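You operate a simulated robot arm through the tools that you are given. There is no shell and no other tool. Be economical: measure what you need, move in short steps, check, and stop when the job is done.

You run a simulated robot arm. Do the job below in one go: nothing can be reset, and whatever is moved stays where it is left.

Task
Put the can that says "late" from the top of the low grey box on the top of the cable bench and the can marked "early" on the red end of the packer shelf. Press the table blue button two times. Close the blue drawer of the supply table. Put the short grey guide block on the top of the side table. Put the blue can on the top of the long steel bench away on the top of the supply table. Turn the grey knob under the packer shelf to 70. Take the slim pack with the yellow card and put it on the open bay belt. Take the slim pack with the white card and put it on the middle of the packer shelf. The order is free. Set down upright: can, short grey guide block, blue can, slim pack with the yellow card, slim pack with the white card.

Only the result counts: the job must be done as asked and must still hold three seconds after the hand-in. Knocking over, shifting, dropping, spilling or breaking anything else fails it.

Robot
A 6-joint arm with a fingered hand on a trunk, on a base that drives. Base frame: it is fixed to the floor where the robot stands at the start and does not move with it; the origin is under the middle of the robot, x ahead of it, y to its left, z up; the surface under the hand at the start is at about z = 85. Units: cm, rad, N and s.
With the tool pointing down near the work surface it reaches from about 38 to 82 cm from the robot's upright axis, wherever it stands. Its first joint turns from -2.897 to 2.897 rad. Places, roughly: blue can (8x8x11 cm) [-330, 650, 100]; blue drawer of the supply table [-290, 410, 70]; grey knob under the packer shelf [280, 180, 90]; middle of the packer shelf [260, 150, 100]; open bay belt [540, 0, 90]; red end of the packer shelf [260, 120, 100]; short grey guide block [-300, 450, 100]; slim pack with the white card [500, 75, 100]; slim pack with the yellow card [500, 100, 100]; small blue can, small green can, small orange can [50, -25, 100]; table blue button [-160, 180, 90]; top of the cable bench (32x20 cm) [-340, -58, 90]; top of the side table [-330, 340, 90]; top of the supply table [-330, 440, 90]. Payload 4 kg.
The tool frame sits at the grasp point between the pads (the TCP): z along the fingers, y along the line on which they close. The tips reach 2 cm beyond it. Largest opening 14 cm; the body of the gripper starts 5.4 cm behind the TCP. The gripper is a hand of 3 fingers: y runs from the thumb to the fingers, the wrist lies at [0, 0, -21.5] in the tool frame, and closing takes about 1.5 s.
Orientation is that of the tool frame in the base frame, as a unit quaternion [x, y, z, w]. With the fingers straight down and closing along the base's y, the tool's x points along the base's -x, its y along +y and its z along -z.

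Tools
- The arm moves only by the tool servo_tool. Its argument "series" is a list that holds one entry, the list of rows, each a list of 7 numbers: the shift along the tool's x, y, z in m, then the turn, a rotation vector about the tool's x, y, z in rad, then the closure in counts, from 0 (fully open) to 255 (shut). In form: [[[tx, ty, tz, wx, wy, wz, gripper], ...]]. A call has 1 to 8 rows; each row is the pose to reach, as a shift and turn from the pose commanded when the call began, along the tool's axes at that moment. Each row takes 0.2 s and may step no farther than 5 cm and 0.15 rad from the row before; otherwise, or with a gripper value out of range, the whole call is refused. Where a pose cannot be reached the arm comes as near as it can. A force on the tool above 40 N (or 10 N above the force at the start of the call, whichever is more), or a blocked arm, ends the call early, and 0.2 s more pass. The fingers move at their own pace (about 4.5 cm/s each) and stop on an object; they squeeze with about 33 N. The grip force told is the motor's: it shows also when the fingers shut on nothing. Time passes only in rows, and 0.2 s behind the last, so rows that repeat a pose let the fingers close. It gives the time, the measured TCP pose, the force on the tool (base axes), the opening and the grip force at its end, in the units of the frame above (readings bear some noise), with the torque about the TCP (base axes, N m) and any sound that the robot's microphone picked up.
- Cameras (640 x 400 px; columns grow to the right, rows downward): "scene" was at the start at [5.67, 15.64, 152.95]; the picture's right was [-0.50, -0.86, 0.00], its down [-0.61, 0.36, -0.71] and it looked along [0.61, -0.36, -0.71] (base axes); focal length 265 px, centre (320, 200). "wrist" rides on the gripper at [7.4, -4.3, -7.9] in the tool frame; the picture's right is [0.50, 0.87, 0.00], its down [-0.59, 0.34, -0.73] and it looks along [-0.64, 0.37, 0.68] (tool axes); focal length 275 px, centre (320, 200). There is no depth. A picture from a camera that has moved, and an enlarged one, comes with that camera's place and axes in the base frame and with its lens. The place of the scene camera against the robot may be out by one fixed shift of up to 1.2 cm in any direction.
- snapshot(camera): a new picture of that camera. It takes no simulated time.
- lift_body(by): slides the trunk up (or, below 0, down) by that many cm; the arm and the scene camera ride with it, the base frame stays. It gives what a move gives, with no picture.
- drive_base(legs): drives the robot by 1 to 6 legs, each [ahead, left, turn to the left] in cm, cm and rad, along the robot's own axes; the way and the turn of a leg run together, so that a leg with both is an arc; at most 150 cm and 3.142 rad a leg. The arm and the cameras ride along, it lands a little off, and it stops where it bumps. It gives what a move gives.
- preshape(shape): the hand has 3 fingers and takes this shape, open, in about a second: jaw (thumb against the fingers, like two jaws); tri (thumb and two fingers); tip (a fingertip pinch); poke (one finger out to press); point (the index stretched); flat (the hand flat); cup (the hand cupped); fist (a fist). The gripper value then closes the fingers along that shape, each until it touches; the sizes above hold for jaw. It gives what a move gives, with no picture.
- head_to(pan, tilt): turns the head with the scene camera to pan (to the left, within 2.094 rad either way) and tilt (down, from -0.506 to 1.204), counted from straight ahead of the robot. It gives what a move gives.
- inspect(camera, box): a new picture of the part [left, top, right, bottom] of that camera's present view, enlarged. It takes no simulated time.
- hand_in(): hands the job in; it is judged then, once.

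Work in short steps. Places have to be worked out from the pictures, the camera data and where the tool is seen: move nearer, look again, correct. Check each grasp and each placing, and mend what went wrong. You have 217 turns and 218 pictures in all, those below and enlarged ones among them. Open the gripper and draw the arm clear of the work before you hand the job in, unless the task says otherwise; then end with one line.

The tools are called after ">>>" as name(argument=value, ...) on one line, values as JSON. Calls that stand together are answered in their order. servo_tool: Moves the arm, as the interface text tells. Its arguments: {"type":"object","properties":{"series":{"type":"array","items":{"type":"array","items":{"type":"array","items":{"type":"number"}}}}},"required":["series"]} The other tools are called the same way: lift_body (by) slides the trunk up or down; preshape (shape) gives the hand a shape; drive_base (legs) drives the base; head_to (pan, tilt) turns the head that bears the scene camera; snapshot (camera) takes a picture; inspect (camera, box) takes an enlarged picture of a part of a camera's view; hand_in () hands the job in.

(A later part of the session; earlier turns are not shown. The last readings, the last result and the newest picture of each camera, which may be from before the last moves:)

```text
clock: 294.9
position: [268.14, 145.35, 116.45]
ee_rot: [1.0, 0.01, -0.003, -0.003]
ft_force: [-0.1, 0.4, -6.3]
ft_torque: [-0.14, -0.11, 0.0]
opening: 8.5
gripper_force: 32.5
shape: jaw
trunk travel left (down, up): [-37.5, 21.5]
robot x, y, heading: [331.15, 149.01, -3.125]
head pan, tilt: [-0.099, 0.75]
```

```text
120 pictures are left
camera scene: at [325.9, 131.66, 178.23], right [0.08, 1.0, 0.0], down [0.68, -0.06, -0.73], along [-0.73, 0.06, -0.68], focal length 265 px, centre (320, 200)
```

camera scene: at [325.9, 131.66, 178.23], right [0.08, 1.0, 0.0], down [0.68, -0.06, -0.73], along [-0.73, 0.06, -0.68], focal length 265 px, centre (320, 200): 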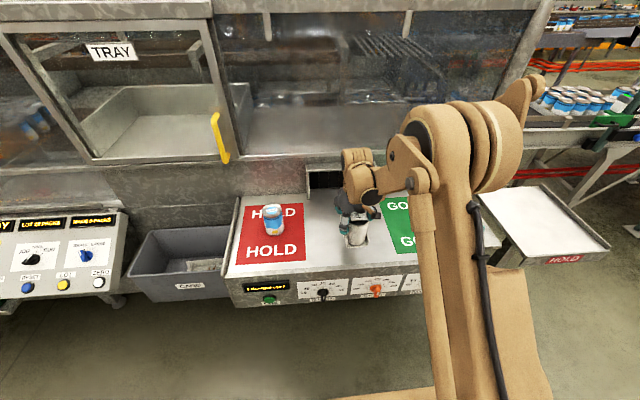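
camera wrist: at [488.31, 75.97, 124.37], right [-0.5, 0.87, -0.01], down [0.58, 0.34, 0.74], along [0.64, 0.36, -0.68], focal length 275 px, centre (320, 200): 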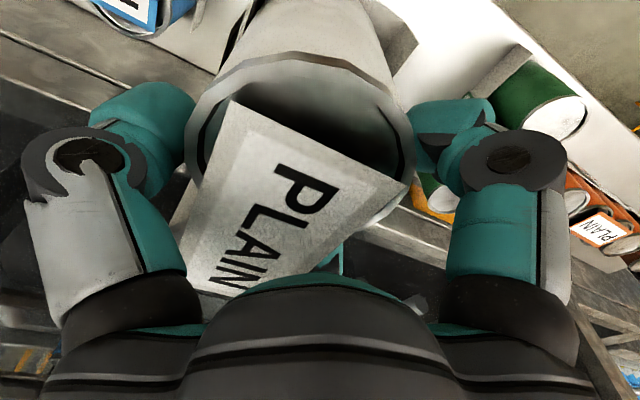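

The bare middle is y≈131–163; the pack centre is at y≈147. I move in 12 cm and descend to contact.

>>> servo_tool(series=[[[-0.04, 0, 0, 0, 0, 0, 255], [-0.08, 0, 0, 0, 0, 0, 255], [-0.12, 0, 0, 0, 0, 0, 255], [-0.12, 0, 0.04, 0, 0, 0, 255], [-0.12, 0, 0.075, 0, 0, 0, 255], [-0.12, 0, 0.09, 0, 0, 0, 255], [-0.12, 0, 0.1, 0, 0, 0, 255], [-0.12, 0, 0.106, 0, 0, 0, 255]]])

>>> servo_tool(series=[[[0, 0, 0.006, 0, 0, 0, 255], [0, 0, 0.012, 0, 0, 0, 255], [0, 0, 0.018, 0, 0, 0, 255], [0, 0, 0.024, 0, 0, 0, 255], [0, 0, 0.03, 0, 0, 0, 255]]])

>>> snapshot(camera="wrist")

>>> snapshot(camera="scene")

```text
clock: 296.7
position: [256.08, 145.07, 106.29]
ee_rot: [1.0, 0.011, -0.005, -0.002]
ft_force: [-8.6, -3.6, 28.6]
ft_torque: [1.1, 0.11, 0.31]
opening: 8.43
gripper_force: 33.0
shape: jaw
trunk travel left (down, up): [-37.5, 21.5]
robot x, y, heading: [331.32, 149.07, -3.121]
head pan, tilt: [-0.099, 0.75]
```

```text
clock: 297.0
position: [256.08, 144.96, 106.23]
ee_rot: [1.0, 0.01, -0.005, -0.003]
ft_force: [-2.9, -2.3, 25.8]
ft_torque: [1.08, -0.06, 0.24]
opening: 8.38
gripper_force: 33.4
shape: jaw
trunk travel left (down, up): [-37.5, 21.5]
robot x, y, heading: [331.15, 149.73, -3.121]
head pan, tilt: [-0.099, 0.75]
stopped in row 1: the force on the tool passed its limit at 46 N (the readings are from after the stop); the commanded pose is now the measured one
```

```text
119 pictures are left
camera wrist: at [263.44, 149.32, 114.1], right [0.52, -0.85, -0.01], down [-0.57, -0.36, 0.74], along [-0.64, -0.38, -0.67], focal length 275 px, centre (320, 200)
```

wrist: 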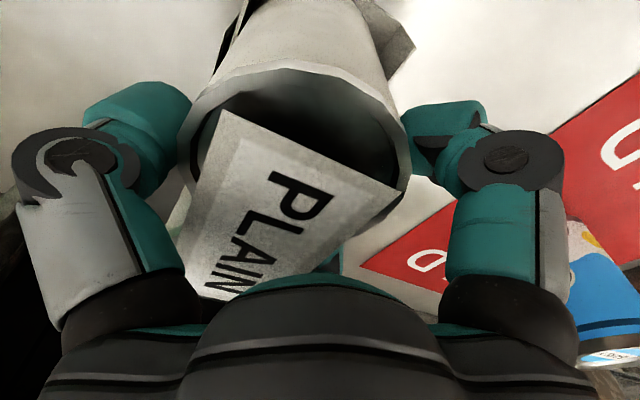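

```text
118 pictures are left
camera scene: at [326.25, 131.64, 178.26], right [0.08, 1.0, 0.0], down [0.68, -0.05, -0.73], along [-0.73, 0.06, -0.68], focal length 265 px, centre (320, 200)
```

scene: 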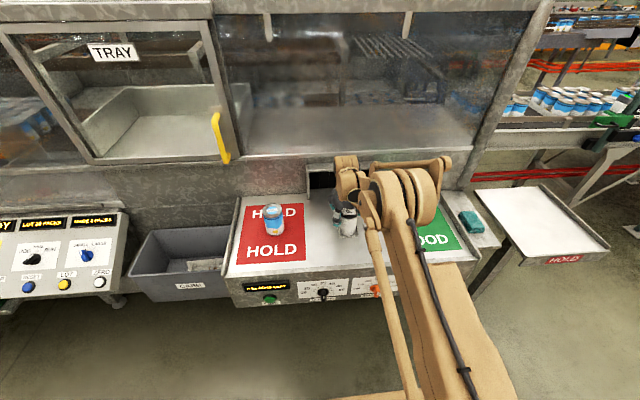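

Contact made. Release and rise.

>>> servo_tool(series=[[[0, 0, -0.002, 0, 0, 0, 255], [0, 0, -0.002, 0, 0, 0, 160], [0, 0, -0.002, 0, 0, 0, 80], [0, 0, -0.002, 0, 0, 0, 0], [0, 0, -0.002, 0, 0, 0, 0], [0, 0, -0.002, 0, 0, 0, 0], [0, 0, -0.002, 0, 0, 0, 0]]])

>>> servo_tool(series=[[[0, 0, -0.02, 0, 0, 0, 0], [0, 0, -0.05, 0, 0, 0, 0], [0, 0, -0.09, 0, 0, 0, 0], [0, 0, -0.13, 0, 0, 0, 0], [0, 0, -0.16, 0, 0, 0, 0], [0, 0, -0.16, 0, 0, 0, 0]]])

>>> drive_base(legs=[[-25, 0, 0]])

>>> snapshot(camera="scene")

```text
clock: 298.6
position: [255.98, 145.01, 106.22]
ee_rot: [1.0, 0.01, -0.004, -0.002]
ft_force: [0.7, 0.8, -0.8]
ft_torque: [-0.01, -0.01, 0.0]
opening: 13.99
gripper_force: 0.0
shape: jaw
trunk travel left (down, up): [-37.5, 21.5]
robot x, y, heading: [331.27, 149.1, -3.125]
head pan, tilt: [-0.099, 0.75]
```

```text
clock: 300.0
position: [256.05, 144.89, 122.26]
ee_rot: [1.0, 0.011, -0.004, -0.002]
ft_force: [1.0, -0.2, -0.1]
ft_torque: [-0.02, 0.02, 0.0]
opening: 13.99
gripper_force: 0.0
shape: jaw
trunk travel left (down, up): [-37.5, 21.5]
robot x, y, heading: [330.8, 149.35, -3.119]
head pan, tilt: [-0.099, 0.75]
```

```text
clock: 301.8
position: [281.41, 145.31, 122.29]
ee_rot: [1.0, 0.011, -0.006, -0.002]
ft_force: [0.7, 0.2, -0.6]
ft_torque: [-0.02, 0.01, -0.01]
opening: 13.97
gripper_force: 0.0
shape: jaw
trunk travel left (down, up): [-37.5, 21.5]
robot x, y, heading: [356.34, 149.79, -3.123]
head pan, tilt: [-0.099, 0.75]
```

```text
117 pictures are left
camera scene: at [351.22, 132.13, 178.24], right [0.08, 1.0, 0.0], down [0.68, -0.05, -0.73], along [-0.73, 0.06, -0.68], focal length 265 px, centre (320, 200)
```

scene: 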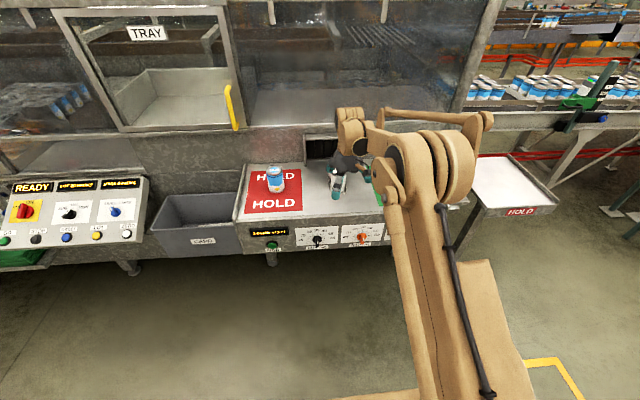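

White pack is placed. Now I fine-tune the knob: reposition, pitch the hand horizontal again.

>>> drive_base(legs=[[-12, -28, 0]])

>>> servo_tool(series=[[[0, 0, 0, 0, -0.14, 0, 0], [0, 0, 0, 0, -0.28, 0, 0], [0, 0, 0, 0, -0.42, 0, 0], [0, 0, 0, 0, -0.56, 0, 0], [0, 0, 0, 0, -0.7, 0, 0], [0, 0, 0, 0, -0.84, 0, 0], [0, 0, 0.02, 0, -0.98, 0, 0], [0, 0, 0.04, 0, -1.12, 0, 0]]])

>>> servo_tool(series=[[[0, 0, 0, 0, -0.11, 0, 0], [0, 0, 0, 0, -0.22, 0, 0], [0, 0, 0, 0, -0.33, 0, 0], [0, 0, 0, 0, -0.44, 0, 0], [0, 0, 0, 0, -0.44, 0, 0]]])

>>> snapshot(camera="scene")

```text
clock: 303.9
position: [292.64, 173.77, 122.21]
ee_rot: [1.0, 0.01, -0.004, -0.003]
ft_force: [0.2, -0.4, 0.4]
ft_torque: [-0.02, 0.03, 0.0]
opening: 14.01
gripper_force: 0.1
shape: jaw
trunk travel left (down, up): [-37.5, 21.5]
robot x, y, heading: [367.77, 178.21, -3.126]
head pan, tilt: [-0.099, 0.75]
```

```text
clock: 305.7
position: [292.62, 173.84, 118.15]
ee_rot: [0.844, 0.01, -0.536, 0.003]
ft_force: [-0.8, 0.2, -0.1]
ft_torque: [0.0, 0.01, -0.02]
opening: 14.0
gripper_force: 0.0
shape: jaw
trunk travel left (down, up): [-37.5, 21.5]
robot x, y, heading: [367.8, 177.67, -3.121]
head pan, tilt: [-0.099, 0.75]
```

```text
clock: 306.9
position: [292.15, 173.81, 118.43]
ee_rot: [0.716, 0.007, -0.698, 0.003]
ft_force: [0.6, 0.1, 0.5]
ft_torque: [-0.05, -0.02, -0.01]
opening: 14.01
gripper_force: 0.0
shape: jaw
out of reach, approached as far as the arm can: row 4, 5
trunk travel left (down, up): [-37.5, 21.5]
robot x, y, heading: [367.55, 178.16, -3.12]
head pan, tilt: [-0.099, 0.75]
```

```text
116 pictures are left
camera scene: at [362.44, 160.46, 178.24], right [0.08, 1.0, 0.0], down [0.68, -0.06, -0.73], along [-0.73, 0.06, -0.68], focal length 265 px, centre (320, 200)
```

scene: 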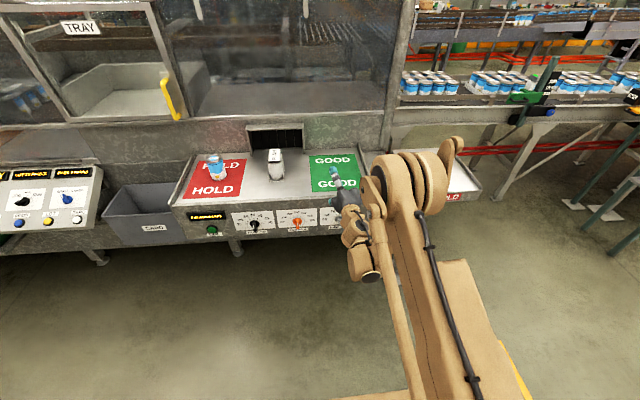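

White pack stands well in the middle. Lower trunk to knob height and roll the hand to match.

>>> lift_body(by=-33)

>>> servo_tool(series=[[[0, 0, 0, 0, 0, -0.12, 0], [0, 0, 0, 0, 0, -0.24, 0], [0, 0, 0.02, 0, 0, -0.36, 0], [0, 0, 0.04, 0, 0, -0.48, 0], [0, 0, 0.06, 0, 0, -0.48, 0], [0, 0, 0.06, 0, 0, -0.48, 0]]])

>>> snapshot(camera="wrist")

```text
clock: 310.1
position: [292.1, 173.84, 85.4]
ee_rot: [0.716, 0.006, -0.698, 0.002]
ft_force: [1.2, 0.2, -0.9]
ft_torque: [0.01, -0.02, 0.01]
opening: 13.98
gripper_force: 0.1
shape: jaw
trunk travel left (down, up): [-4.5, 54.5]
robot x, y, heading: [368.02, 177.94, -3.126]
head pan, tilt: [-0.099, 0.75]
```

```text
clock: 311.6
position: [286.12, 173.91, 85.42]
ee_rot: [0.694, 0.176, -0.679, -0.164]
ft_force: [-0.3, -0.2, -0.1]
ft_torque: [0.02, -0.01, 0.0]
opening: 13.96
gripper_force: 0.1
shape: jaw
trunk travel left (down, up): [-4.5, 54.5]
robot x, y, heading: [368.23, 177.91, -3.122]
head pan, tilt: [-0.099, 0.75]
```

```text
115 pictures are left
camera wrist: at [293.95, 181.17, 80.98], right [0.03, -0.53, -0.85], down [0.73, -0.57, 0.38], along [-0.68, -0.63, 0.37], focal length 275 px, centre (320, 200)
```

wrist: 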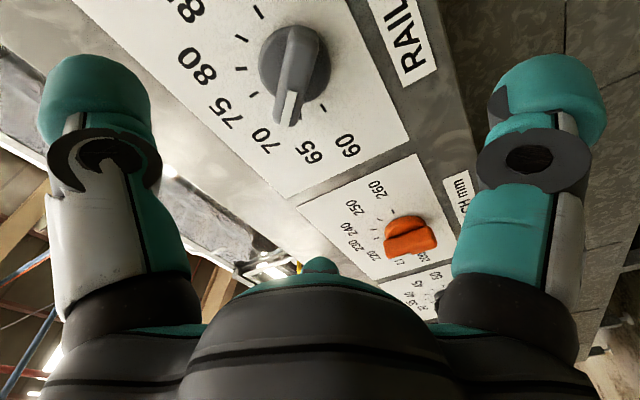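

Knob centre [276.5,176,85.2]; I shift laterally then advance and close.

>>> servo_tool(series=[[[0.0105, -0.019, 0.0, 0, 0, 0, 0], [0.0105, -0.019, 0.04, 0, 0, 0, 0], [0.0105, -0.019, 0.07, 0, 0, 0, 0], [0.0105, -0.019, 0.07, 0, 0, 0, 0]]])

>>> snapshot(camera="wrist")

>>> servo_tool(series=[[[0, 0, 0, 0, 0, 0, 120], [0, 0, 0, 0, 0, 0, 180], [0, 0, 0, 0, 0, 0, 255], [0, 0, 0, 0, 0, 0, 255], [0, 0, 0, 0, 0, 0, 255], [0, 0, 0, 0, 0, 0, 255], [0, 0, 0, 0, 0, 0, 255], [0, 0, 0, 0, 0, 0, 255]]])

>>> snapshot(camera="wrist")

```text
clock: 312.6
position: [279.18, 176.05, 85.15]
ee_rot: [0.694, 0.177, -0.679, -0.164]
ft_force: [-0.6, 0.4, -0.5]
ft_torque: [0.02, 0.01, 0.01]
opening: 13.98
gripper_force: 0.0
shape: jaw
trunk travel left (down, up): [-4.5, 54.5]
robot x, y, heading: [368.0, 178.0, -3.122]
head pan, tilt: [-0.099, 0.75]
```

```text
114 pictures are left
camera wrist: at [286.98, 183.31, 80.75], right [0.03, -0.53, -0.85], down [0.73, -0.57, 0.38], along [-0.68, -0.63, 0.37], focal length 275 px, centre (320, 200)
```

wrist: 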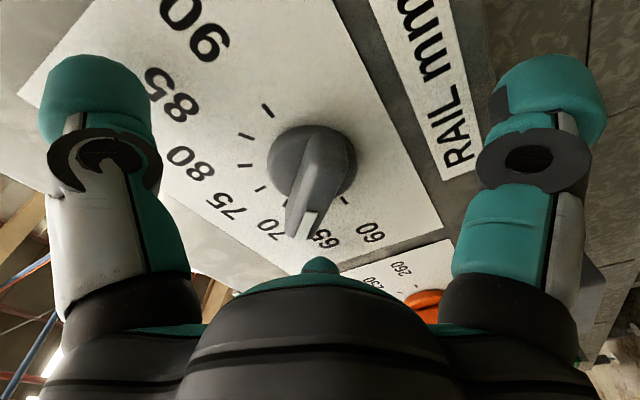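

```text
clock: 314.4
position: [279.44, 175.73, 84.83]
ee_rot: [0.695, 0.177, -0.677, -0.163]
ft_force: [20.9, -4.3, -18.6]
ft_torque: [-0.02, 0.44, -1.16]
opening: 2.66
gripper_force: 33.5
shape: jaw
trunk travel left (down, up): [-4.5, 54.5]
robot x, y, heading: [368.0, 177.95, -3.12]
head pan, tilt: [-0.099, 0.75]
stopped in row 8: the force on the tool passed its limit at 44 N (the readings are from after the stop); the commanded pose is now the measured one
```

```text
113 pictures are left
camera wrist: at [287.27, 183.01, 80.49], right [0.03, -0.53, -0.85], down [0.73, -0.56, 0.38], along [-0.68, -0.63, 0.37], focal length 275 px, centre (320, 200)
```

wrist: 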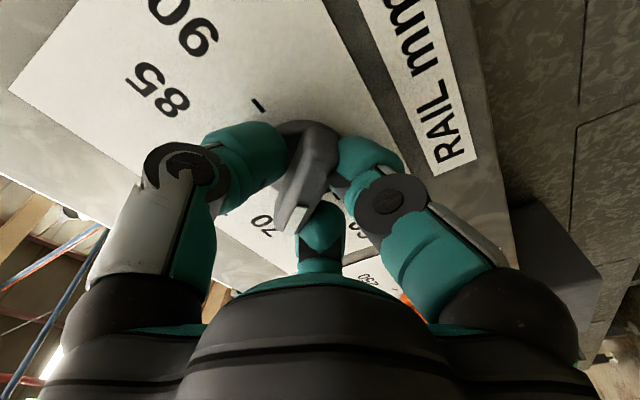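

The knob seems to have shifted a little while gripping. I release and measure from afar.

>>> servo_tool(series=[[[0, 0, 0, 0, 0, 0, 200], [0, 0, 0, 0, 0, 0, 150], [0, 0, 0, 0, 0, 0, 100], [0, 0, 0, 0, 0, 0, 50], [0, 0, 0, 0, 0, 0, 0], [0, 0, 0, 0, 0, 0, 0]]])

>>> servo_tool(series=[[[0, 0, -0.02, 0, 0, 0, 0], [0, 0, -0.04, 0, 0, 0, 0], [0, 0, -0.05, 0, 0, 0, 0]]])

>>> drive_base(legs=[[-25, -15, 0], [-40, 0, 0]])

>>> head_to(pan=0, tilt=0.35)

>>> snapshot(camera="scene")

```text
clock: 315.9
position: [279.3, 175.89, 84.93]
ee_rot: [0.695, 0.176, -0.678, -0.164]
ft_force: [-0.1, 0.6, -0.5]
ft_torque: [0.02, 0.01, 0.03]
opening: 12.69
gripper_force: 0.0
shape: jaw
trunk travel left (down, up): [-4.5, 54.5]
robot x, y, heading: [367.71, 177.85, -3.122]
head pan, tilt: [-0.099, 0.75]
```

```text
clock: 316.6
position: [284.38, 175.89, 85.14]
ee_rot: [0.695, 0.177, -0.678, -0.162]
ft_force: [-0.6, 0.8, 0.0]
ft_torque: [0.01, 0.03, -0.02]
opening: 14.01
gripper_force: 0.0
shape: jaw
trunk travel left (down, up): [-4.5, 54.5]
robot x, y, heading: [368.04, 178.23, -3.121]
head pan, tilt: [-0.099, 0.75]
```

```text
clock: 320.7
position: [348.08, 191.97, 85.02]
ee_rot: [0.694, 0.178, -0.678, -0.163]
ft_force: [-0.3, -0.2, 0.3]
ft_torque: [0.0, -0.02, 0.02]
opening: 13.95
gripper_force: 0.0
shape: jaw
trunk travel left (down, up): [-4.5, 54.5]
robot x, y, heading: [431.71, 193.93, -3.124]
head pan, tilt: [-0.099, 0.75]
```

```text
clock: 321.6
position: [348.07, 191.89, 85.14]
ee_rot: [0.695, 0.177, -0.678, -0.162]
ft_force: [-0.3, 0.4, 0.4]
ft_torque: [0.04, -0.01, 0.02]
opening: 14.01
gripper_force: 0.0
shape: jaw
trunk travel left (down, up): [-4.5, 54.5]
robot x, y, heading: [431.66, 194.08, -3.121]
head pan, tilt: [0.0, 0.351]
```

```text
112 pictures are left
camera scene: at [425.16, 175.77, 148.79], right [-0.02, 1.0, 0.0], down [0.34, 0.01, -0.94], along [-0.94, -0.02, -0.34], focal length 265 px, centre (320, 200)
```

scene: 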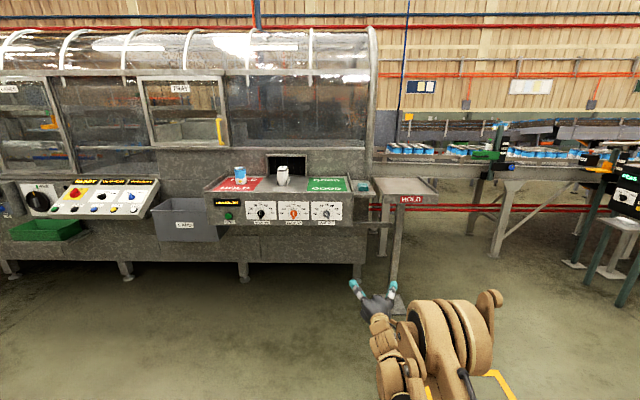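

>>> inspect(camera="scene", box=[308, 198, 346, 222])

>>> inspect(camera="scene", box=[205, 155, 365, 230])

```text
16.00 times, centred on (327, 210) of scene
camera zoom: at [425.16, 175.77, 148.79], right [-0.02, 1.0, 0.0], down [0.34, 0.01, -0.94], along [-0.94, -0.02, -0.34], focal length 4238 px, centre (208, 40)
```

zoom: 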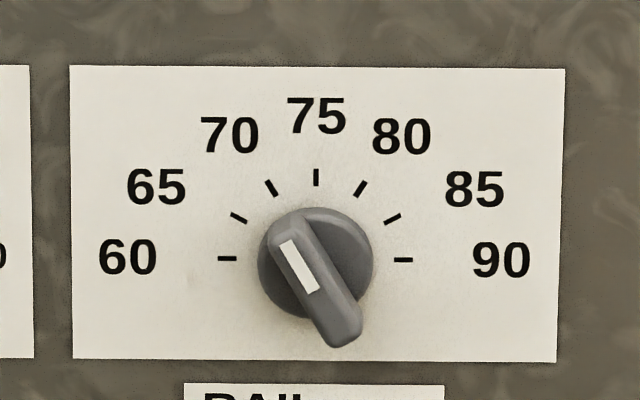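

```text
4.00 times, centred on (285, 192) of scene
camera zoom: at [425.16, 175.77, 148.79], right [-0.02, 1.0, 0.0], down [0.34, 0.01, -0.94], along [-0.94, -0.02, -0.34], focal length 1059 px, centre (460, 230)
```

zoom: 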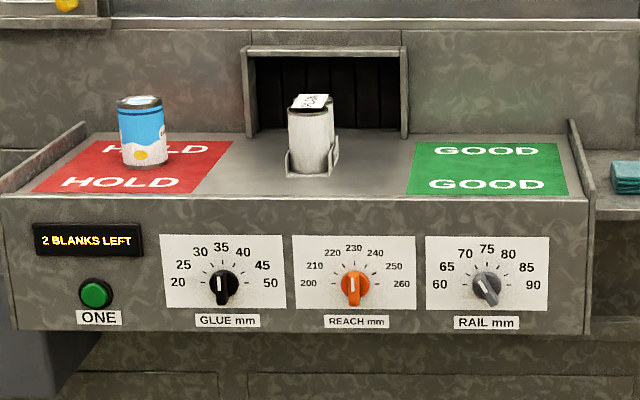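

Now it reads ≈70.3 – good. Shelf placements look right. I restore the hand to down and prepare to travel back to the LATE can.

>>> lift_body(by=33)

>>> servo_tool(series=[[[0, 0, 0, 0, 0, 0.12, 0], [0, 0, 0, 0, 0, 0.24, 0], [0, 0, 0, 0, 0, 0.36, 0], [0, 0, 0, 0, 0, 0.48, 0], [0, 0, 0, 0, 0, 0.48, 0]]])

>>> servo_tool(series=[[[-0.02, 0, -0.02, 0, 0.14, 0, 0], [-0.04, 0, -0.04, 0, 0.28, 0, 0], [-0.06, 0, -0.06, 0, 0.42, 0, 0], [-0.08, 0, -0.08, 0, 0.56, 0, 0], [-0.08, 0, -0.1, 0, 0.7, 0, 0], [-0.08, 0, -0.12, 0, 0.84, 0, 0], [-0.08, 0, -0.14, 0, 0.98, 0, 0], [-0.08, 0, -0.16, 0, 1.12, 0, 0]]])

>>> servo_tool(series=[[[0, 0, 0, 0, 0.12, 0, 0], [0, 0, 0, 0, 0.24, 0, 0], [0, 0, 0, 0, 0.36, 0, 0], [0, 0, 0, 0, 0.42, 0, 0], [0, 0, 0, 0, 0.42, 0, 0]]])

```text
clock: 324.8
position: [347.95, 191.96, 118.01]
ee_rot: [0.695, 0.178, -0.678, -0.162]
ft_force: [0.2, -0.2, -0.6]
ft_torque: [0.01, -0.04, -0.01]
opening: 13.98
gripper_force: 0.0
shape: jaw
trunk travel left (down, up): [-37.5, 21.5]
robot x, y, heading: [431.55, 194.22, -3.12]
head pan, tilt: [0.0, 0.351]
```

```text
clock: 326.0
position: [347.95, 191.9, 118.06]
ee_rot: [0.717, 0.006, -0.697, 0.003]
ft_force: [0.3, 0.3, 0.8]
ft_torque: [-0.02, -0.01, -0.01]
opening: 14.0
gripper_force: 0.1
shape: jaw
trunk travel left (down, up): [-37.5, 21.5]
robot x, y, heading: [431.12, 193.96, -3.121]
head pan, tilt: [0.0, 0.351]
```

```text
clock: 327.8
position: [363.68, 192.15, 126.58]
ee_rot: [0.978, 0.008, -0.209, -0.001]
ft_force: [0.4, -0.9, -1.1]
ft_torque: [0.03, -0.03, 0.03]
opening: 14.04
gripper_force: 0.1
shape: jaw
trunk travel left (down, up): [-37.5, 21.5]
robot x, y, heading: [431.6, 194.04, -3.124]
head pan, tilt: [0.0, 0.351]
```

```text
clock: 329.0
position: [363.68, 192.07, 126.61]
ee_rot: [1.0, 0.006, 0.0, -0.003]
ft_force: [-0.2, 0.2, -0.1]
ft_torque: [-0.04, 0.0, -0.02]
opening: 14.0
gripper_force: 0.0
shape: jaw
trunk travel left (down, up): [-37.5, 21.5]
robot x, y, heading: [431.68, 194.16, -3.118]
head pan, tilt: [0.0, 0.351]
```

Hand is down again. I retract it and drive south down the aisle.

>>> servo_tool(series=[[[0.05, 0, 0, 0, 0, 0, 0], [0.1, 0, 0, 0, 0, 0, 0], [0.14, 0, 0, 0, 0, 0, 0], [0.14, 0, 0, 0, 0, 0, 0]]])

>>> drive_base(legs=[[82, 0, 0], [0, 0, 1.547], [150, 0, 0], [150, 0, 0], [150, 0, 0], [52, 0, 0]])

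```text
clock: 330.0
position: [377.59, 192.42, 126.38]
ee_rot: [1.0, 0.007, -0.001, -0.003]
ft_force: [-0.4, 0.5, 0.0]
ft_torque: [-0.01, 0.0, 0.01]
opening: 14.0
gripper_force: 0.0
shape: jaw
trunk travel left (down, up): [-37.5, 21.5]
robot x, y, heading: [431.6, 194.49, -3.121]
head pan, tilt: [0.0, 0.351]
```

```text
clock: 362.0
position: [357.22, -364.07, 126.47]
ee_rot: [0.699, 0.715, -0.003, 0.0]
ft_force: [0.6, -0.2, 0.6]
ft_torque: [0.04, -0.04, 0.01]
opening: 14.0
gripper_force: 0.0
shape: jaw
trunk travel left (down, up): [-37.5, 21.5]
robot x, y, heading: [355.02, -309.75, -1.54]
head pan, tilt: [0.0, 0.351]
```

Now west along the corridor and up to the low grey box.

>>> drive_base(legs=[[0, 0, -1.602], [130, 0, 0], [130, 0, 0], [105, -55, 0], [0, 0, -1.571], [140, 0, 0]])

```text
clock: 394.6
position: [-11.62, -65.41, 126.48]
ee_rot: [-0.704, 0.71, -0.001, 0.003]
ft_force: [-0.2, 0.0, 0.2]
ft_torque: [0.02, -0.02, -0.04]
opening: 14.0
gripper_force: 0.1
shape: jaw
trunk travel left (down, up): [-37.5, 21.5]
robot x, y, heading: [-11.06, -119.29, 1.574]
head pan, tilt: [0.0, 0.351]
```

On to the start place, facing the cans.

>>> drive_base(legs=[[119, 0, 0], [0, 0, -1.574], [10, 0, 0]])

>>> head_to(pan=-0.3, tilt=0.7)

>>> snapshot(camera="wrist")

>>> snapshot(camera="scene")

```text
clock: 405.2
position: [52.38, 0.9, 126.32]
ee_rot: [-0.002, 1.0, -0.003, 0.001]
ft_force: [1.0, 0.8, -1.2]
ft_torque: [-0.01, 0.06, 0.02]
opening: 14.0
gripper_force: 0.0
shape: jaw
trunk travel left (down, up): [-37.5, 21.5]
robot x, y, heading: [-1.65, -0.71, 0.009]
head pan, tilt: [0.0, 0.351]
```

```text
clock: 406.0
position: [52.39, 0.96, 126.45]
ee_rot: [-0.002, 1.0, -0.002, 0.002]
ft_force: [-0.5, 1.3, 1.0]
ft_torque: [0.0, 0.04, 0.01]
opening: 14.0
gripper_force: 0.0
shape: jaw
trunk travel left (down, up): [-37.5, 21.5]
robot x, y, heading: [-1.78, -0.34, 0.012]
head pan, tilt: [-0.3, 0.7]
```

```text
109 pictures are left
camera wrist: at [44.77, -3.33, 134.41], right [-0.5, 0.86, -0.01], down [0.58, 0.35, 0.73], along [0.64, 0.37, -0.68], focal length 275 px, centre (320, 200)
```

wrist: 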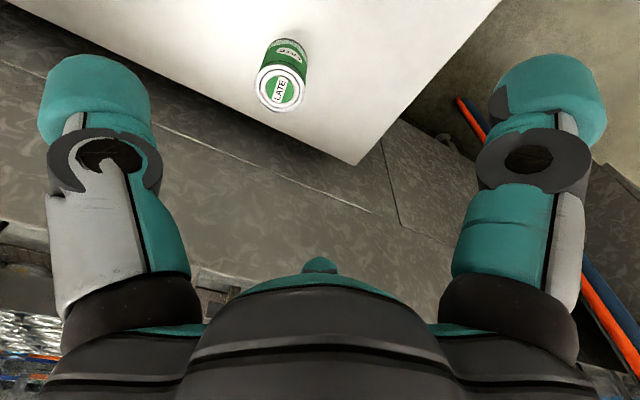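

```text
108 pictures are left
camera scene: at [5.04, 17.08, 178.67], right [-0.29, -0.96, 0.0], down [-0.62, 0.18, -0.77], along [0.73, -0.22, -0.64], focal length 265 px, centre (320, 200)
```

scene: 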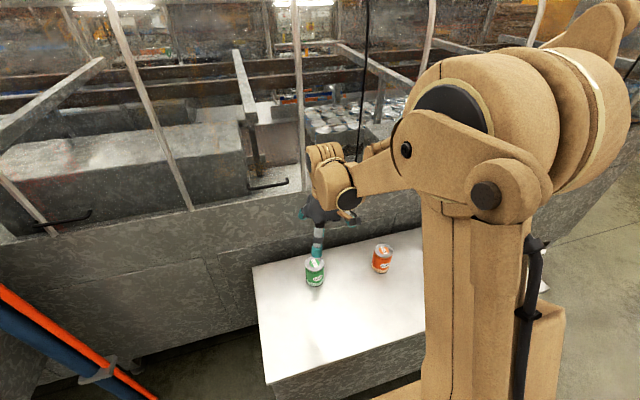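

LATE can at [63.5, 0.8]. I move over and descend to z≈92 in two calls.

>>> servo_tool(series=[[[-0.04, 0, 0, 0, 0, 0, 0], [-0.08, 0, 0.02, 0, 0, 0, 0], [-0.11, -0.001, 0.05, 0, 0, 0, 0], [-0.11, -0.001, 0.1, 0, 0, 0, 0], [-0.11, -0.001, 0.15, 0, 0, 0, 0], [-0.11, -0.001, 0.19, 0, 0, 0, 0], [-0.11, -0.001, 0.19, 0, 0, 0, 0]]])

>>> snapshot(camera="wrist")

```text
clock: 407.6
position: [63.32, 0.8, 107.33]
ee_rot: [-0.002, 1.0, -0.003, 0.002]
ft_force: [-0.8, 0.3, 0.1]
ft_torque: [-0.03, 0.01, -0.02]
opening: 13.97
gripper_force: 0.1
shape: jaw
trunk travel left (down, up): [-37.5, 21.5]
robot x, y, heading: [-1.48, -0.14, 0.015]
head pan, tilt: [-0.3, 0.7]
```

```text
107 pictures are left
camera wrist: at [55.86, -3.51, 115.34], right [-0.5, 0.86, -0.01], down [0.58, 0.34, 0.73], along [0.64, 0.37, -0.68], focal length 275 px, centre (320, 200)
```

wrist: 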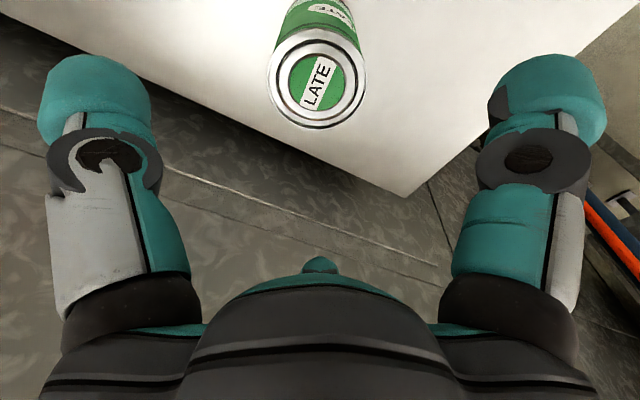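

Aligned. Descend, close, lift.

>>> servo_tool(series=[[[-0.003, 0, 0.04, 0, 0, 0, 0], [-0.003, 0, 0.08, 0, 0, 0, 0], [-0.003, 0, 0.12, 0, 0, 0, 0], [-0.003, 0, 0.145, 0, 0, 0, 0], [-0.003, 0, 0.157, 0, 0, 0, 0], [-0.003, 0, 0.157, 0, 0, 0, 0]]])

>>> servo_tool(series=[[[0, 0, 0, 0, 0, 0, 255], [0, 0, 0, 0, 0, 0, 255], [0, 0, 0, 0, 0, 0, 255], [0, 0, 0, 0, 0, 0, 255], [0, 0, 0, 0, 0, 0, 255], [0, 0, 0, 0, 0, 0, 255], [0, 0, 0, 0, 0, 0, 255], [0, 0, 0, 0, 0, 0, 255]]])

>>> servo_tool(series=[[[0, 0, -0.03, 0, 0, 0, 255], [0, 0, -0.07, 0, 0, 0, 255], [0, 0, -0.12, 0, 0, 0, 255], [0, 0, -0.17, 0, 0, 0, 255], [0.05, 0, -0.17, 0, 0, 0, 255], [0.1, 0, -0.17, 0, 0, 0, 255], [0.13, 0, -0.17, 0, 0, 0, 255]]])

>>> snapshot(camera="wrist")

```text
clock: 409.0
position: [63.7, 0.6, 91.98]
ee_rot: [-0.002, 1.0, -0.002, 0.002]
ft_force: [0.1, 0.5, -0.3]
ft_torque: [0.0, 0.03, -0.01]
opening: 14.0
gripper_force: 0.1
shape: jaw
trunk travel left (down, up): [-37.5, 21.5]
robot x, y, heading: [-1.37, -0.17, 0.011]
head pan, tilt: [-0.3, 0.7]
```

```text
clock: 410.8
position: [63.68, 0.63, 91.73]
ee_rot: [-0.002, 1.0, -0.003, 0.002]
ft_force: [-0.9, 0.7, 0.4]
ft_torque: [0.01, 0.01, 0.0]
opening: 6.38
gripper_force: 32.8
shape: jaw
trunk travel left (down, up): [-37.5, 21.5]
robot x, y, heading: [-1.22, -0.22, 0.012]
head pan, tilt: [-0.3, 0.7]
```

```text
clock: 412.4
position: [50.51, 0.93, 108.75]
ee_rot: [-0.002, 1.0, -0.003, 0.002]
ft_force: [-0.1, 0.7, -0.4]
ft_torque: [0.03, -0.04, 0.01]
opening: 6.37
gripper_force: 32.1
shape: jaw
trunk travel left (down, up): [-37.5, 21.5]
robot x, y, heading: [-1.5, -0.39, 0.009]
head pan, tilt: [-0.3, 0.7]
```

```text
106 pictures are left
camera wrist: at [43.03, -3.52, 116.67], right [-0.5, 0.86, -0.01], down [0.58, 0.35, 0.73], along [0.64, 0.37, -0.68], focal length 275 px, centre (320, 200)
```

wrist: 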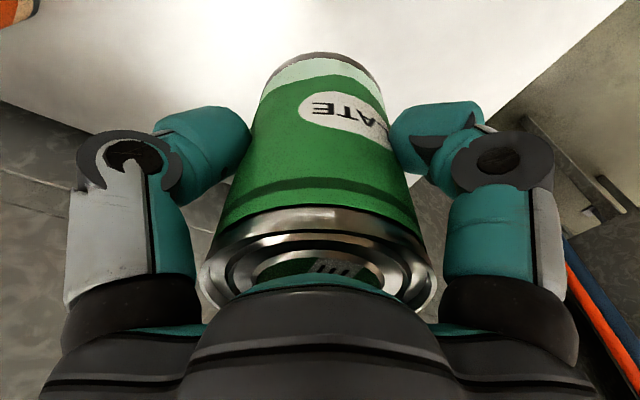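

LATE can held. I turn around and drive toward the cable bench.

>>> drive_base(legs=[[-12, 0, 0], [0, 0, -3.14], [95, 62, 0], [90, 0, 0]])

>>> head_to(pan=0, tilt=0.4)

>>> snapshot(camera="scene")

```text
clock: 430.8
position: [-251.57, -58.03, 108.7]
ee_rot: [1.0, -0.013, -0.001, -0.002]
ft_force: [0.0, 0.0, -0.7]
ft_torque: [-0.01, 0.0, 0.0]
opening: 6.33
gripper_force: 33.1
shape: jaw
trunk travel left (down, up): [-37.5, 21.5]
robot x, y, heading: [-199.49, -58.5, 3.121]
head pan, tilt: [-0.3, 0.7]
```

```text
clock: 431.6
position: [-251.55, -57.88, 108.72]
ee_rot: [1.0, -0.014, -0.002, -0.003]
ft_force: [0.6, -0.3, -2.3]
ft_torque: [0.03, -0.03, 0.02]
opening: 6.34
gripper_force: 33.6
shape: jaw
trunk travel left (down, up): [-37.5, 21.5]
robot x, y, heading: [-199.28, -58.62, 3.122]
head pan, tilt: [0.0, 0.4]
```

```text
105 pictures are left
camera scene: at [-206.55, -76.67, 181.34], right [0.02, 1.0, 0.0], down [0.39, -0.01, -0.92], along [-0.92, 0.02, -0.39], focal length 265 px, centre (320, 200)
```

scene: 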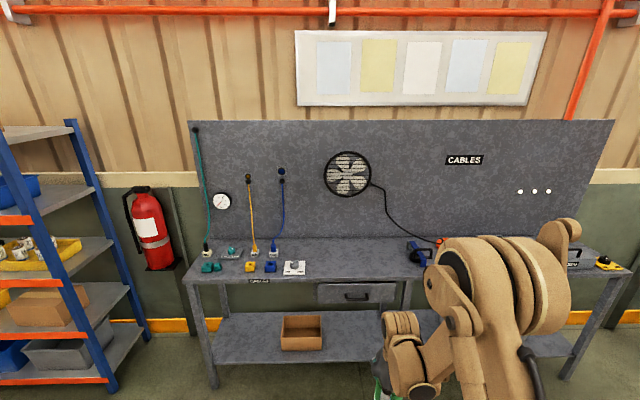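

The bench's free area is near [-335, -57] between the plug plate and the drill. I drive up and look.

>>> drive_base(legs=[[66, 0, 0]])

>>> head_to(pan=-0.1, tilt=0.75)

>>> snapshot(camera="scene")

>>> snapshot(camera="wrist")

```text
clock: 435.2
position: [-318.08, -56.49, 108.67]
ee_rot: [1.0, -0.015, -0.001, -0.003]
ft_force: [-0.4, 0.1, -1.8]
ft_torque: [-0.02, 0.01, -0.02]
opening: 6.33
gripper_force: 33.2
shape: jaw
trunk travel left (down, up): [-37.5, 21.5]
robot x, y, heading: [-266.03, -56.89, 3.122]
head pan, tilt: [0.0, 0.4]
```

```text
clock: 436.1
position: [-318.03, -56.42, 108.86]
ee_rot: [1.0, -0.014, -0.001, -0.003]
ft_force: [0.4, -0.8, -1.0]
ft_torque: [-0.01, 0.0, 0.01]
opening: 6.32
gripper_force: 33.1
shape: jaw
trunk travel left (down, up): [-37.5, 21.5]
robot x, y, heading: [-265.61, -57.26, 3.12]
head pan, tilt: [-0.099, 0.75]
```

```text
104 pictures are left
camera scene: at [-271.97, -74.44, 178.24], right [0.12, 0.99, 0.0], down [0.68, -0.08, -0.73], along [-0.73, 0.09, -0.68], focal length 265 px, centre (320, 200)
```

scene: 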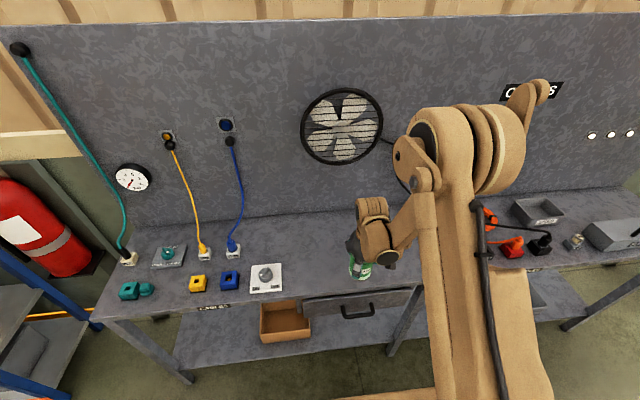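

```text
103 pictures are left
camera wrist: at [-310.58, -52.5, 116.65], right [0.48, -0.88, -0.01], down [-0.59, -0.33, 0.73], along [-0.65, -0.35, -0.68], focal length 275 px, centre (320, 200)
```

wrist: 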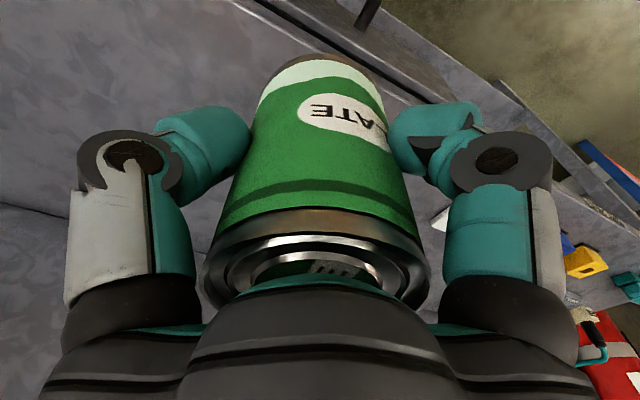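

Move in 17 cm and lower gradually to contact.

>>> servo_tool(series=[[[-0.045, 0, 0, 0, 0, 0, 255], [-0.09, 0, 0, 0, 0, 0, 255], [-0.135, 0.003, 0, 0, 0, 0, 255], [-0.175, 0.006, 0, 0, 0, 0, 255], [-0.175, 0.006, 0.03, 0, 0, 0, 255], [-0.175, 0.006, 0.06, 0, 0, 0, 255], [-0.175, 0.006, 0.08, 0, 0, 0, 255], [-0.175, 0.006, 0.09, 0, 0, 0, 255]]])

>>> snapshot(camera="wrist")

>>> servo_tool(series=[[[0, 0, 0.006, 0, 0, 0, 255], [0, 0, 0.012, 0, 0, 0, 255], [0, 0, 0.018, 0, 0, 0, 255], [0, 0, 0.024, 0, 0, 0, 255], [0, 0, 0.03, 0, 0, 0, 255], [0, 0, 0.036, 0, 0, 0, 255], [0, 0, 0.042, 0, 0, 0, 255], [0, 0, 0.048, 0, 0, 0, 255]]])

>>> snapshot(camera="scene")

```text
clock: 437.9
position: [-335.66, -56.63, 99.85]
ee_rot: [1.0, -0.014, -0.001, -0.002]
ft_force: [-0.3, 0.0, -0.6]
ft_torque: [-0.03, 0.01, 0.01]
opening: 6.32
gripper_force: 32.9
shape: jaw
trunk travel left (down, up): [-37.5, 21.5]
robot x, y, heading: [-265.7, -57.41, 3.122]
head pan, tilt: [-0.099, 0.75]
```

```text
102 pictures are left
camera wrist: at [-328.16, -52.61, 107.7], right [0.48, -0.88, -0.01], down [-0.59, -0.33, 0.73], along [-0.65, -0.35, -0.68], focal length 275 px, centre (320, 200)
```

wrist: 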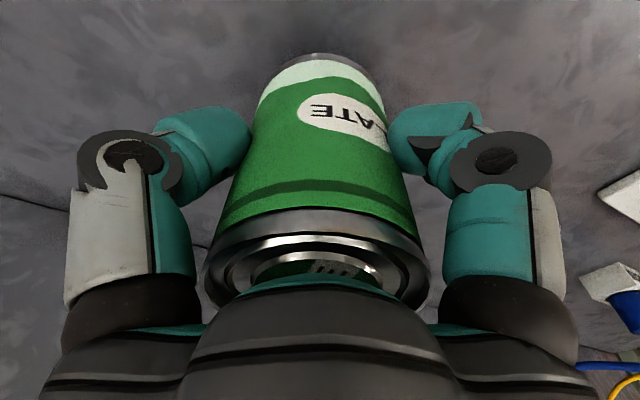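

```text
clock: 439.4
position: [-335.59, -56.51, 96.67]
ee_rot: [1.0, -0.014, -0.004, -0.003]
ft_force: [-0.2, -0.1, 33.2]
ft_torque: [0.33, 0.01, -0.06]
opening: 6.5
gripper_force: 33.1
shape: jaw
trunk travel left (down, up): [-37.5, 21.5]
robot x, y, heading: [-266.0, -57.28, 3.114]
head pan, tilt: [-0.099, 0.75]
stopped in row 7: the force on the tool passed its limit at 47 N (the readings are from after the stop); the commanded pose is now the measured one
```

```text
101 pictures are left
camera scene: at [-271.56, -74.45, 178.29], right [0.12, 0.99, 0.0], down [0.68, -0.08, -0.73], along [-0.73, 0.09, -0.68], focal length 265 px, centre (320, 200)
```

scene: 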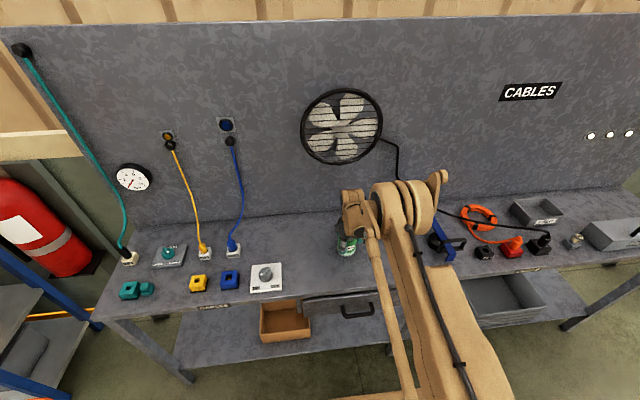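

Standing on the bench in the free area. Release, rise, back off and check.

>>> servo_tool(series=[[[0, 0, -0.002, 0, 0, 0, 255], [0, 0, -0.002, 0, 0, 0, 150], [0, 0, -0.002, 0, 0, 0, 60], [0, 0, -0.002, 0, 0, 0, 0], [0, 0, -0.002, 0, 0, 0, 0], [0, 0, -0.002, 0, 0, 0, 0], [0, 0, -0.002, 0, 0, 0, 0]]])

>>> servo_tool(series=[[[0, 0, -0.03, 0, 0, 0, 0], [0, 0, -0.07, 0, 0, 0, 0], [0, 0, -0.11, 0, 0, 0, 0], [0, 0, -0.15, 0, 0, 0, 0], [0, 0, -0.19, 0, 0, 0, 0], [0.04, 0, -0.21, 0, 0, 0, 0], [0.08, 0, -0.21, 0, 0, 0, 0], [0.12, 0, -0.21, 0, 0, 0, 0]]])

>>> drive_base(legs=[[-60, 0, 0]])

>>> snapshot(camera="scene")

```text
clock: 440.9
position: [-335.79, -56.49, 96.48]
ee_rot: [1.0, -0.014, -0.003, -0.003]
ft_force: [-0.4, 0.4, 0.4]
ft_torque: [0.03, -0.01, -0.03]
opening: 13.95
gripper_force: 0.1
shape: jaw
trunk travel left (down, up): [-37.5, 21.5]
robot x, y, heading: [-266.19, -57.27, 3.122]
head pan, tilt: [-0.099, 0.75]
```

```text
clock: 442.8
position: [-323.31, -56.99, 117.37]
ee_rot: [1.0, -0.014, -0.003, -0.002]
ft_force: [0.8, 0.5, 0.0]
ft_torque: [-0.01, 0.04, 0.05]
opening: 14.01
gripper_force: 0.1
shape: jaw
trunk travel left (down, up): [-37.5, 21.5]
robot x, y, heading: [-265.54, -57.13, 3.122]
head pan, tilt: [-0.099, 0.75]
```

```text
clock: 446.1
position: [-263.93, -58.4, 117.4]
ee_rot: [1.0, -0.011, -0.003, -0.003]
ft_force: [-0.6, -0.3, 0.0]
ft_torque: [0.0, 0.03, 0.01]
opening: 13.96
gripper_force: 0.1
shape: jaw
trunk travel left (down, up): [-37.5, 21.5]
robot x, y, heading: [-206.09, -58.32, 3.126]
head pan, tilt: [-0.099, 0.75]
```

```text
100 pictures are left
camera scene: at [-212.08, -75.62, 178.24], right [0.12, 0.99, 0.0], down [0.68, -0.08, -0.73], along [-0.73, 0.09, -0.68], focal length 265 px, centre (320, 200)
```

scene: 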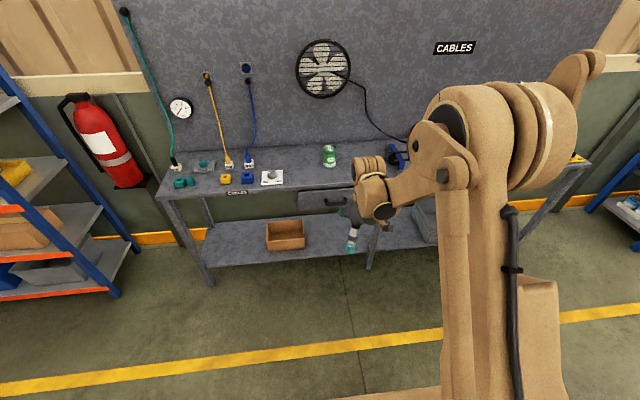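

LATE can stands. Next the blue button at [-160,180]; I turn north and look.

>>> drive_base(legs=[[0, 0, -1.555]])

>>> head_to(pan=0.0, tilt=0.35)

>>> snapshot(camera="scene")

```text
clock: 450.3
position: [-207.14, -0.48, 117.43]
ee_rot: [-0.704, 0.71, 0.0, 0.004]
ft_force: [0.6, -0.5, 0.4]
ft_torque: [0.0, 0.02, -0.01]
opening: 13.99
gripper_force: 0.1
shape: jaw
trunk travel left (down, up): [-37.5, 21.5]
robot x, y, heading: [-206.04, -58.63, 1.568]
head pan, tilt: [-0.099, 0.75]
```

```text
clock: 451.2
position: [-207.16, -0.47, 117.3]
ee_rot: [-0.704, 0.711, 0.0, 0.004]
ft_force: [0.6, 0.6, 0.7]
ft_torque: [0.0, 0.01, -0.01]
opening: 13.98
gripper_force: 0.0
shape: jaw
trunk travel left (down, up): [-37.5, 21.5]
robot x, y, heading: [-206.55, -58.43, 1.565]
head pan, tilt: [0.0, 0.351]
```

```text
99 pictures are left
camera scene: at [-224.56, -50.12, 181.79], right [1.0, 0.0, 0.0], down [0.0, -0.34, -0.94], along [0.0, 0.94, -0.34], focal length 265 px, centre (320, 200)
```

scene: 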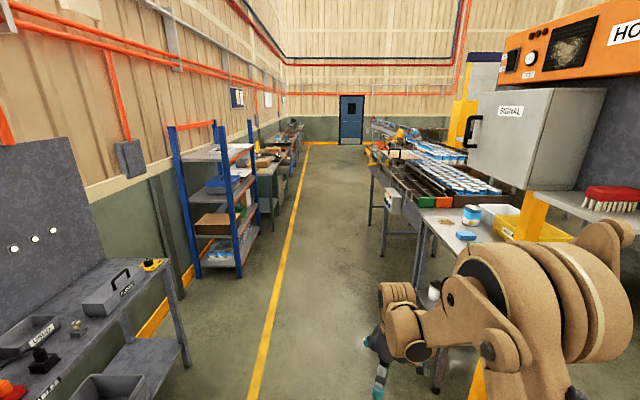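

>>> inspect(camera="scene", box=[350, 150, 510, 260])

```text
3.64 times, centred on (430, 205) of scene
camera zoom: at [-224.56, -50.12, 181.79], right [1.0, 0.0, 0.0], down [0.0, -0.34, -0.94], along [0.0, 0.94, -0.34], focal length 963 px, centre (-80, 182)
```

zoom: 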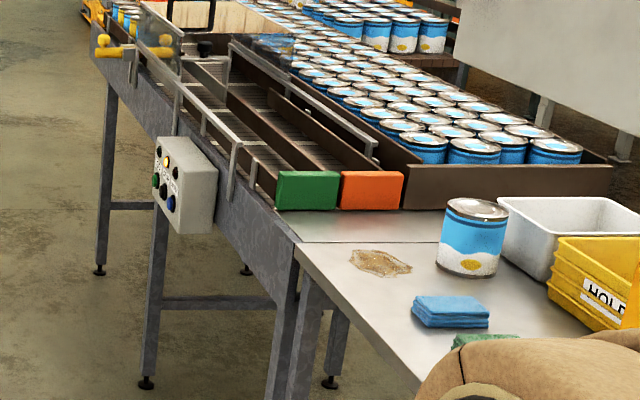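

The button box hangs on the conveyor's west side, blue button at about [-160,181,92.5]. I drive there, facing it.

>>> drive_base(legs=[[140, 45, 0], [97, 0, 0], [0, 0, -1.568]])

>>> head_to(pan=0.0, tilt=0.7)

>>> snapshot(camera="scene")

```text
clock: 467.0
position: [-192.67, 180.91, 117.32]
ee_rot: [0.0, 1.0, -0.002, 0.002]
ft_force: [0.2, 0.6, -0.5]
ft_torque: [0.01, 0.0, -0.02]
opening: 13.98
gripper_force: 0.2
shape: jaw
trunk travel left (down, up): [-37.5, 21.5]
robot x, y, heading: [-250.4, 179.5, 0.005]
head pan, tilt: [0.0, 0.351]
```

```text
clock: 467.8
position: [-192.64, 180.92, 117.29]
ee_rot: [0.0, 1.0, -0.002, 0.003]
ft_force: [0.7, -0.2, -0.1]
ft_torque: [-0.01, 0.01, 0.01]
opening: 13.99
gripper_force: 0.1
shape: jaw
trunk travel left (down, up): [-37.5, 21.5]
robot x, y, heading: [-250.66, 179.57, 0.013]
head pan, tilt: [0.0, 0.7]
```

```text
97 pictures are left
camera scene: at [-243.41, 199.2, 178.67], right [0.01, -1.0, 0.0], down [-0.64, 0.0, -0.77], along [0.77, 0.01, -0.64], focal length 265 px, centre (320, 200)
```

scene: 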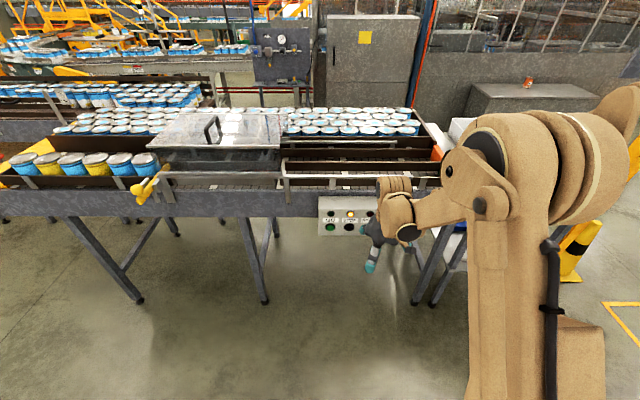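

>>> inspect(camera="scene", box=[310, 185, 400, 245])

>>> preshape(shape="poke")

>>> snapshot(camera="wrist")

```text
6.67 times, centred on (355, 215) of scene
camera zoom: at [-243.41, 199.2, 178.67], right [0.01, -1.0, 0.0], down [-0.64, 0.0, -0.77], along [0.77, 0.01, -0.64], focal length 1766 px, centre (87, 100)
```

zoom: 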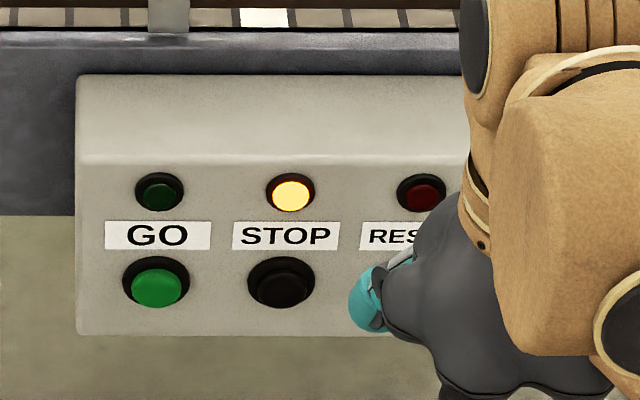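

```text
clock: 468.7
position: [-192.69, 180.95, 117.2]
ee_rot: [-0.001, 1.0, -0.002, 0.002]
ft_force: [-0.2, -0.1, -0.4]
ft_torque: [0.03, -0.06, 0.03]
opening: 0.02
gripper_force: 0.1
shape: poke
trunk travel left (down, up): [-37.5, 21.5]
robot x, y, heading: [-250.75, 179.47, 0.01]
head pan, tilt: [0.0, 0.7]
```

```text
95 pictures are left
camera wrist: at [-200.22, 176.58, 125.21], right [-0.5, 0.87, -0.01], down [0.58, 0.34, 0.74], along [0.64, 0.36, -0.68], focal length 275 px, centre (320, 200)
```

wrist: 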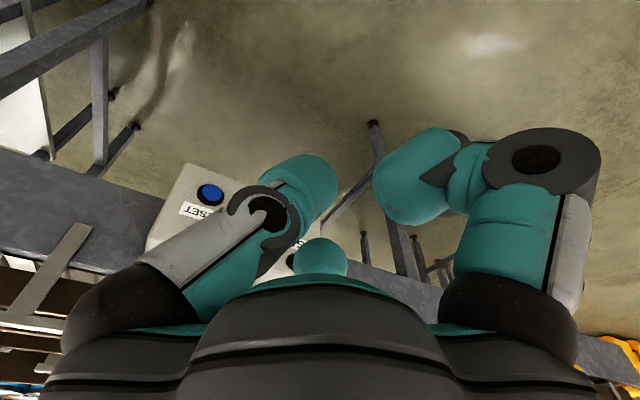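

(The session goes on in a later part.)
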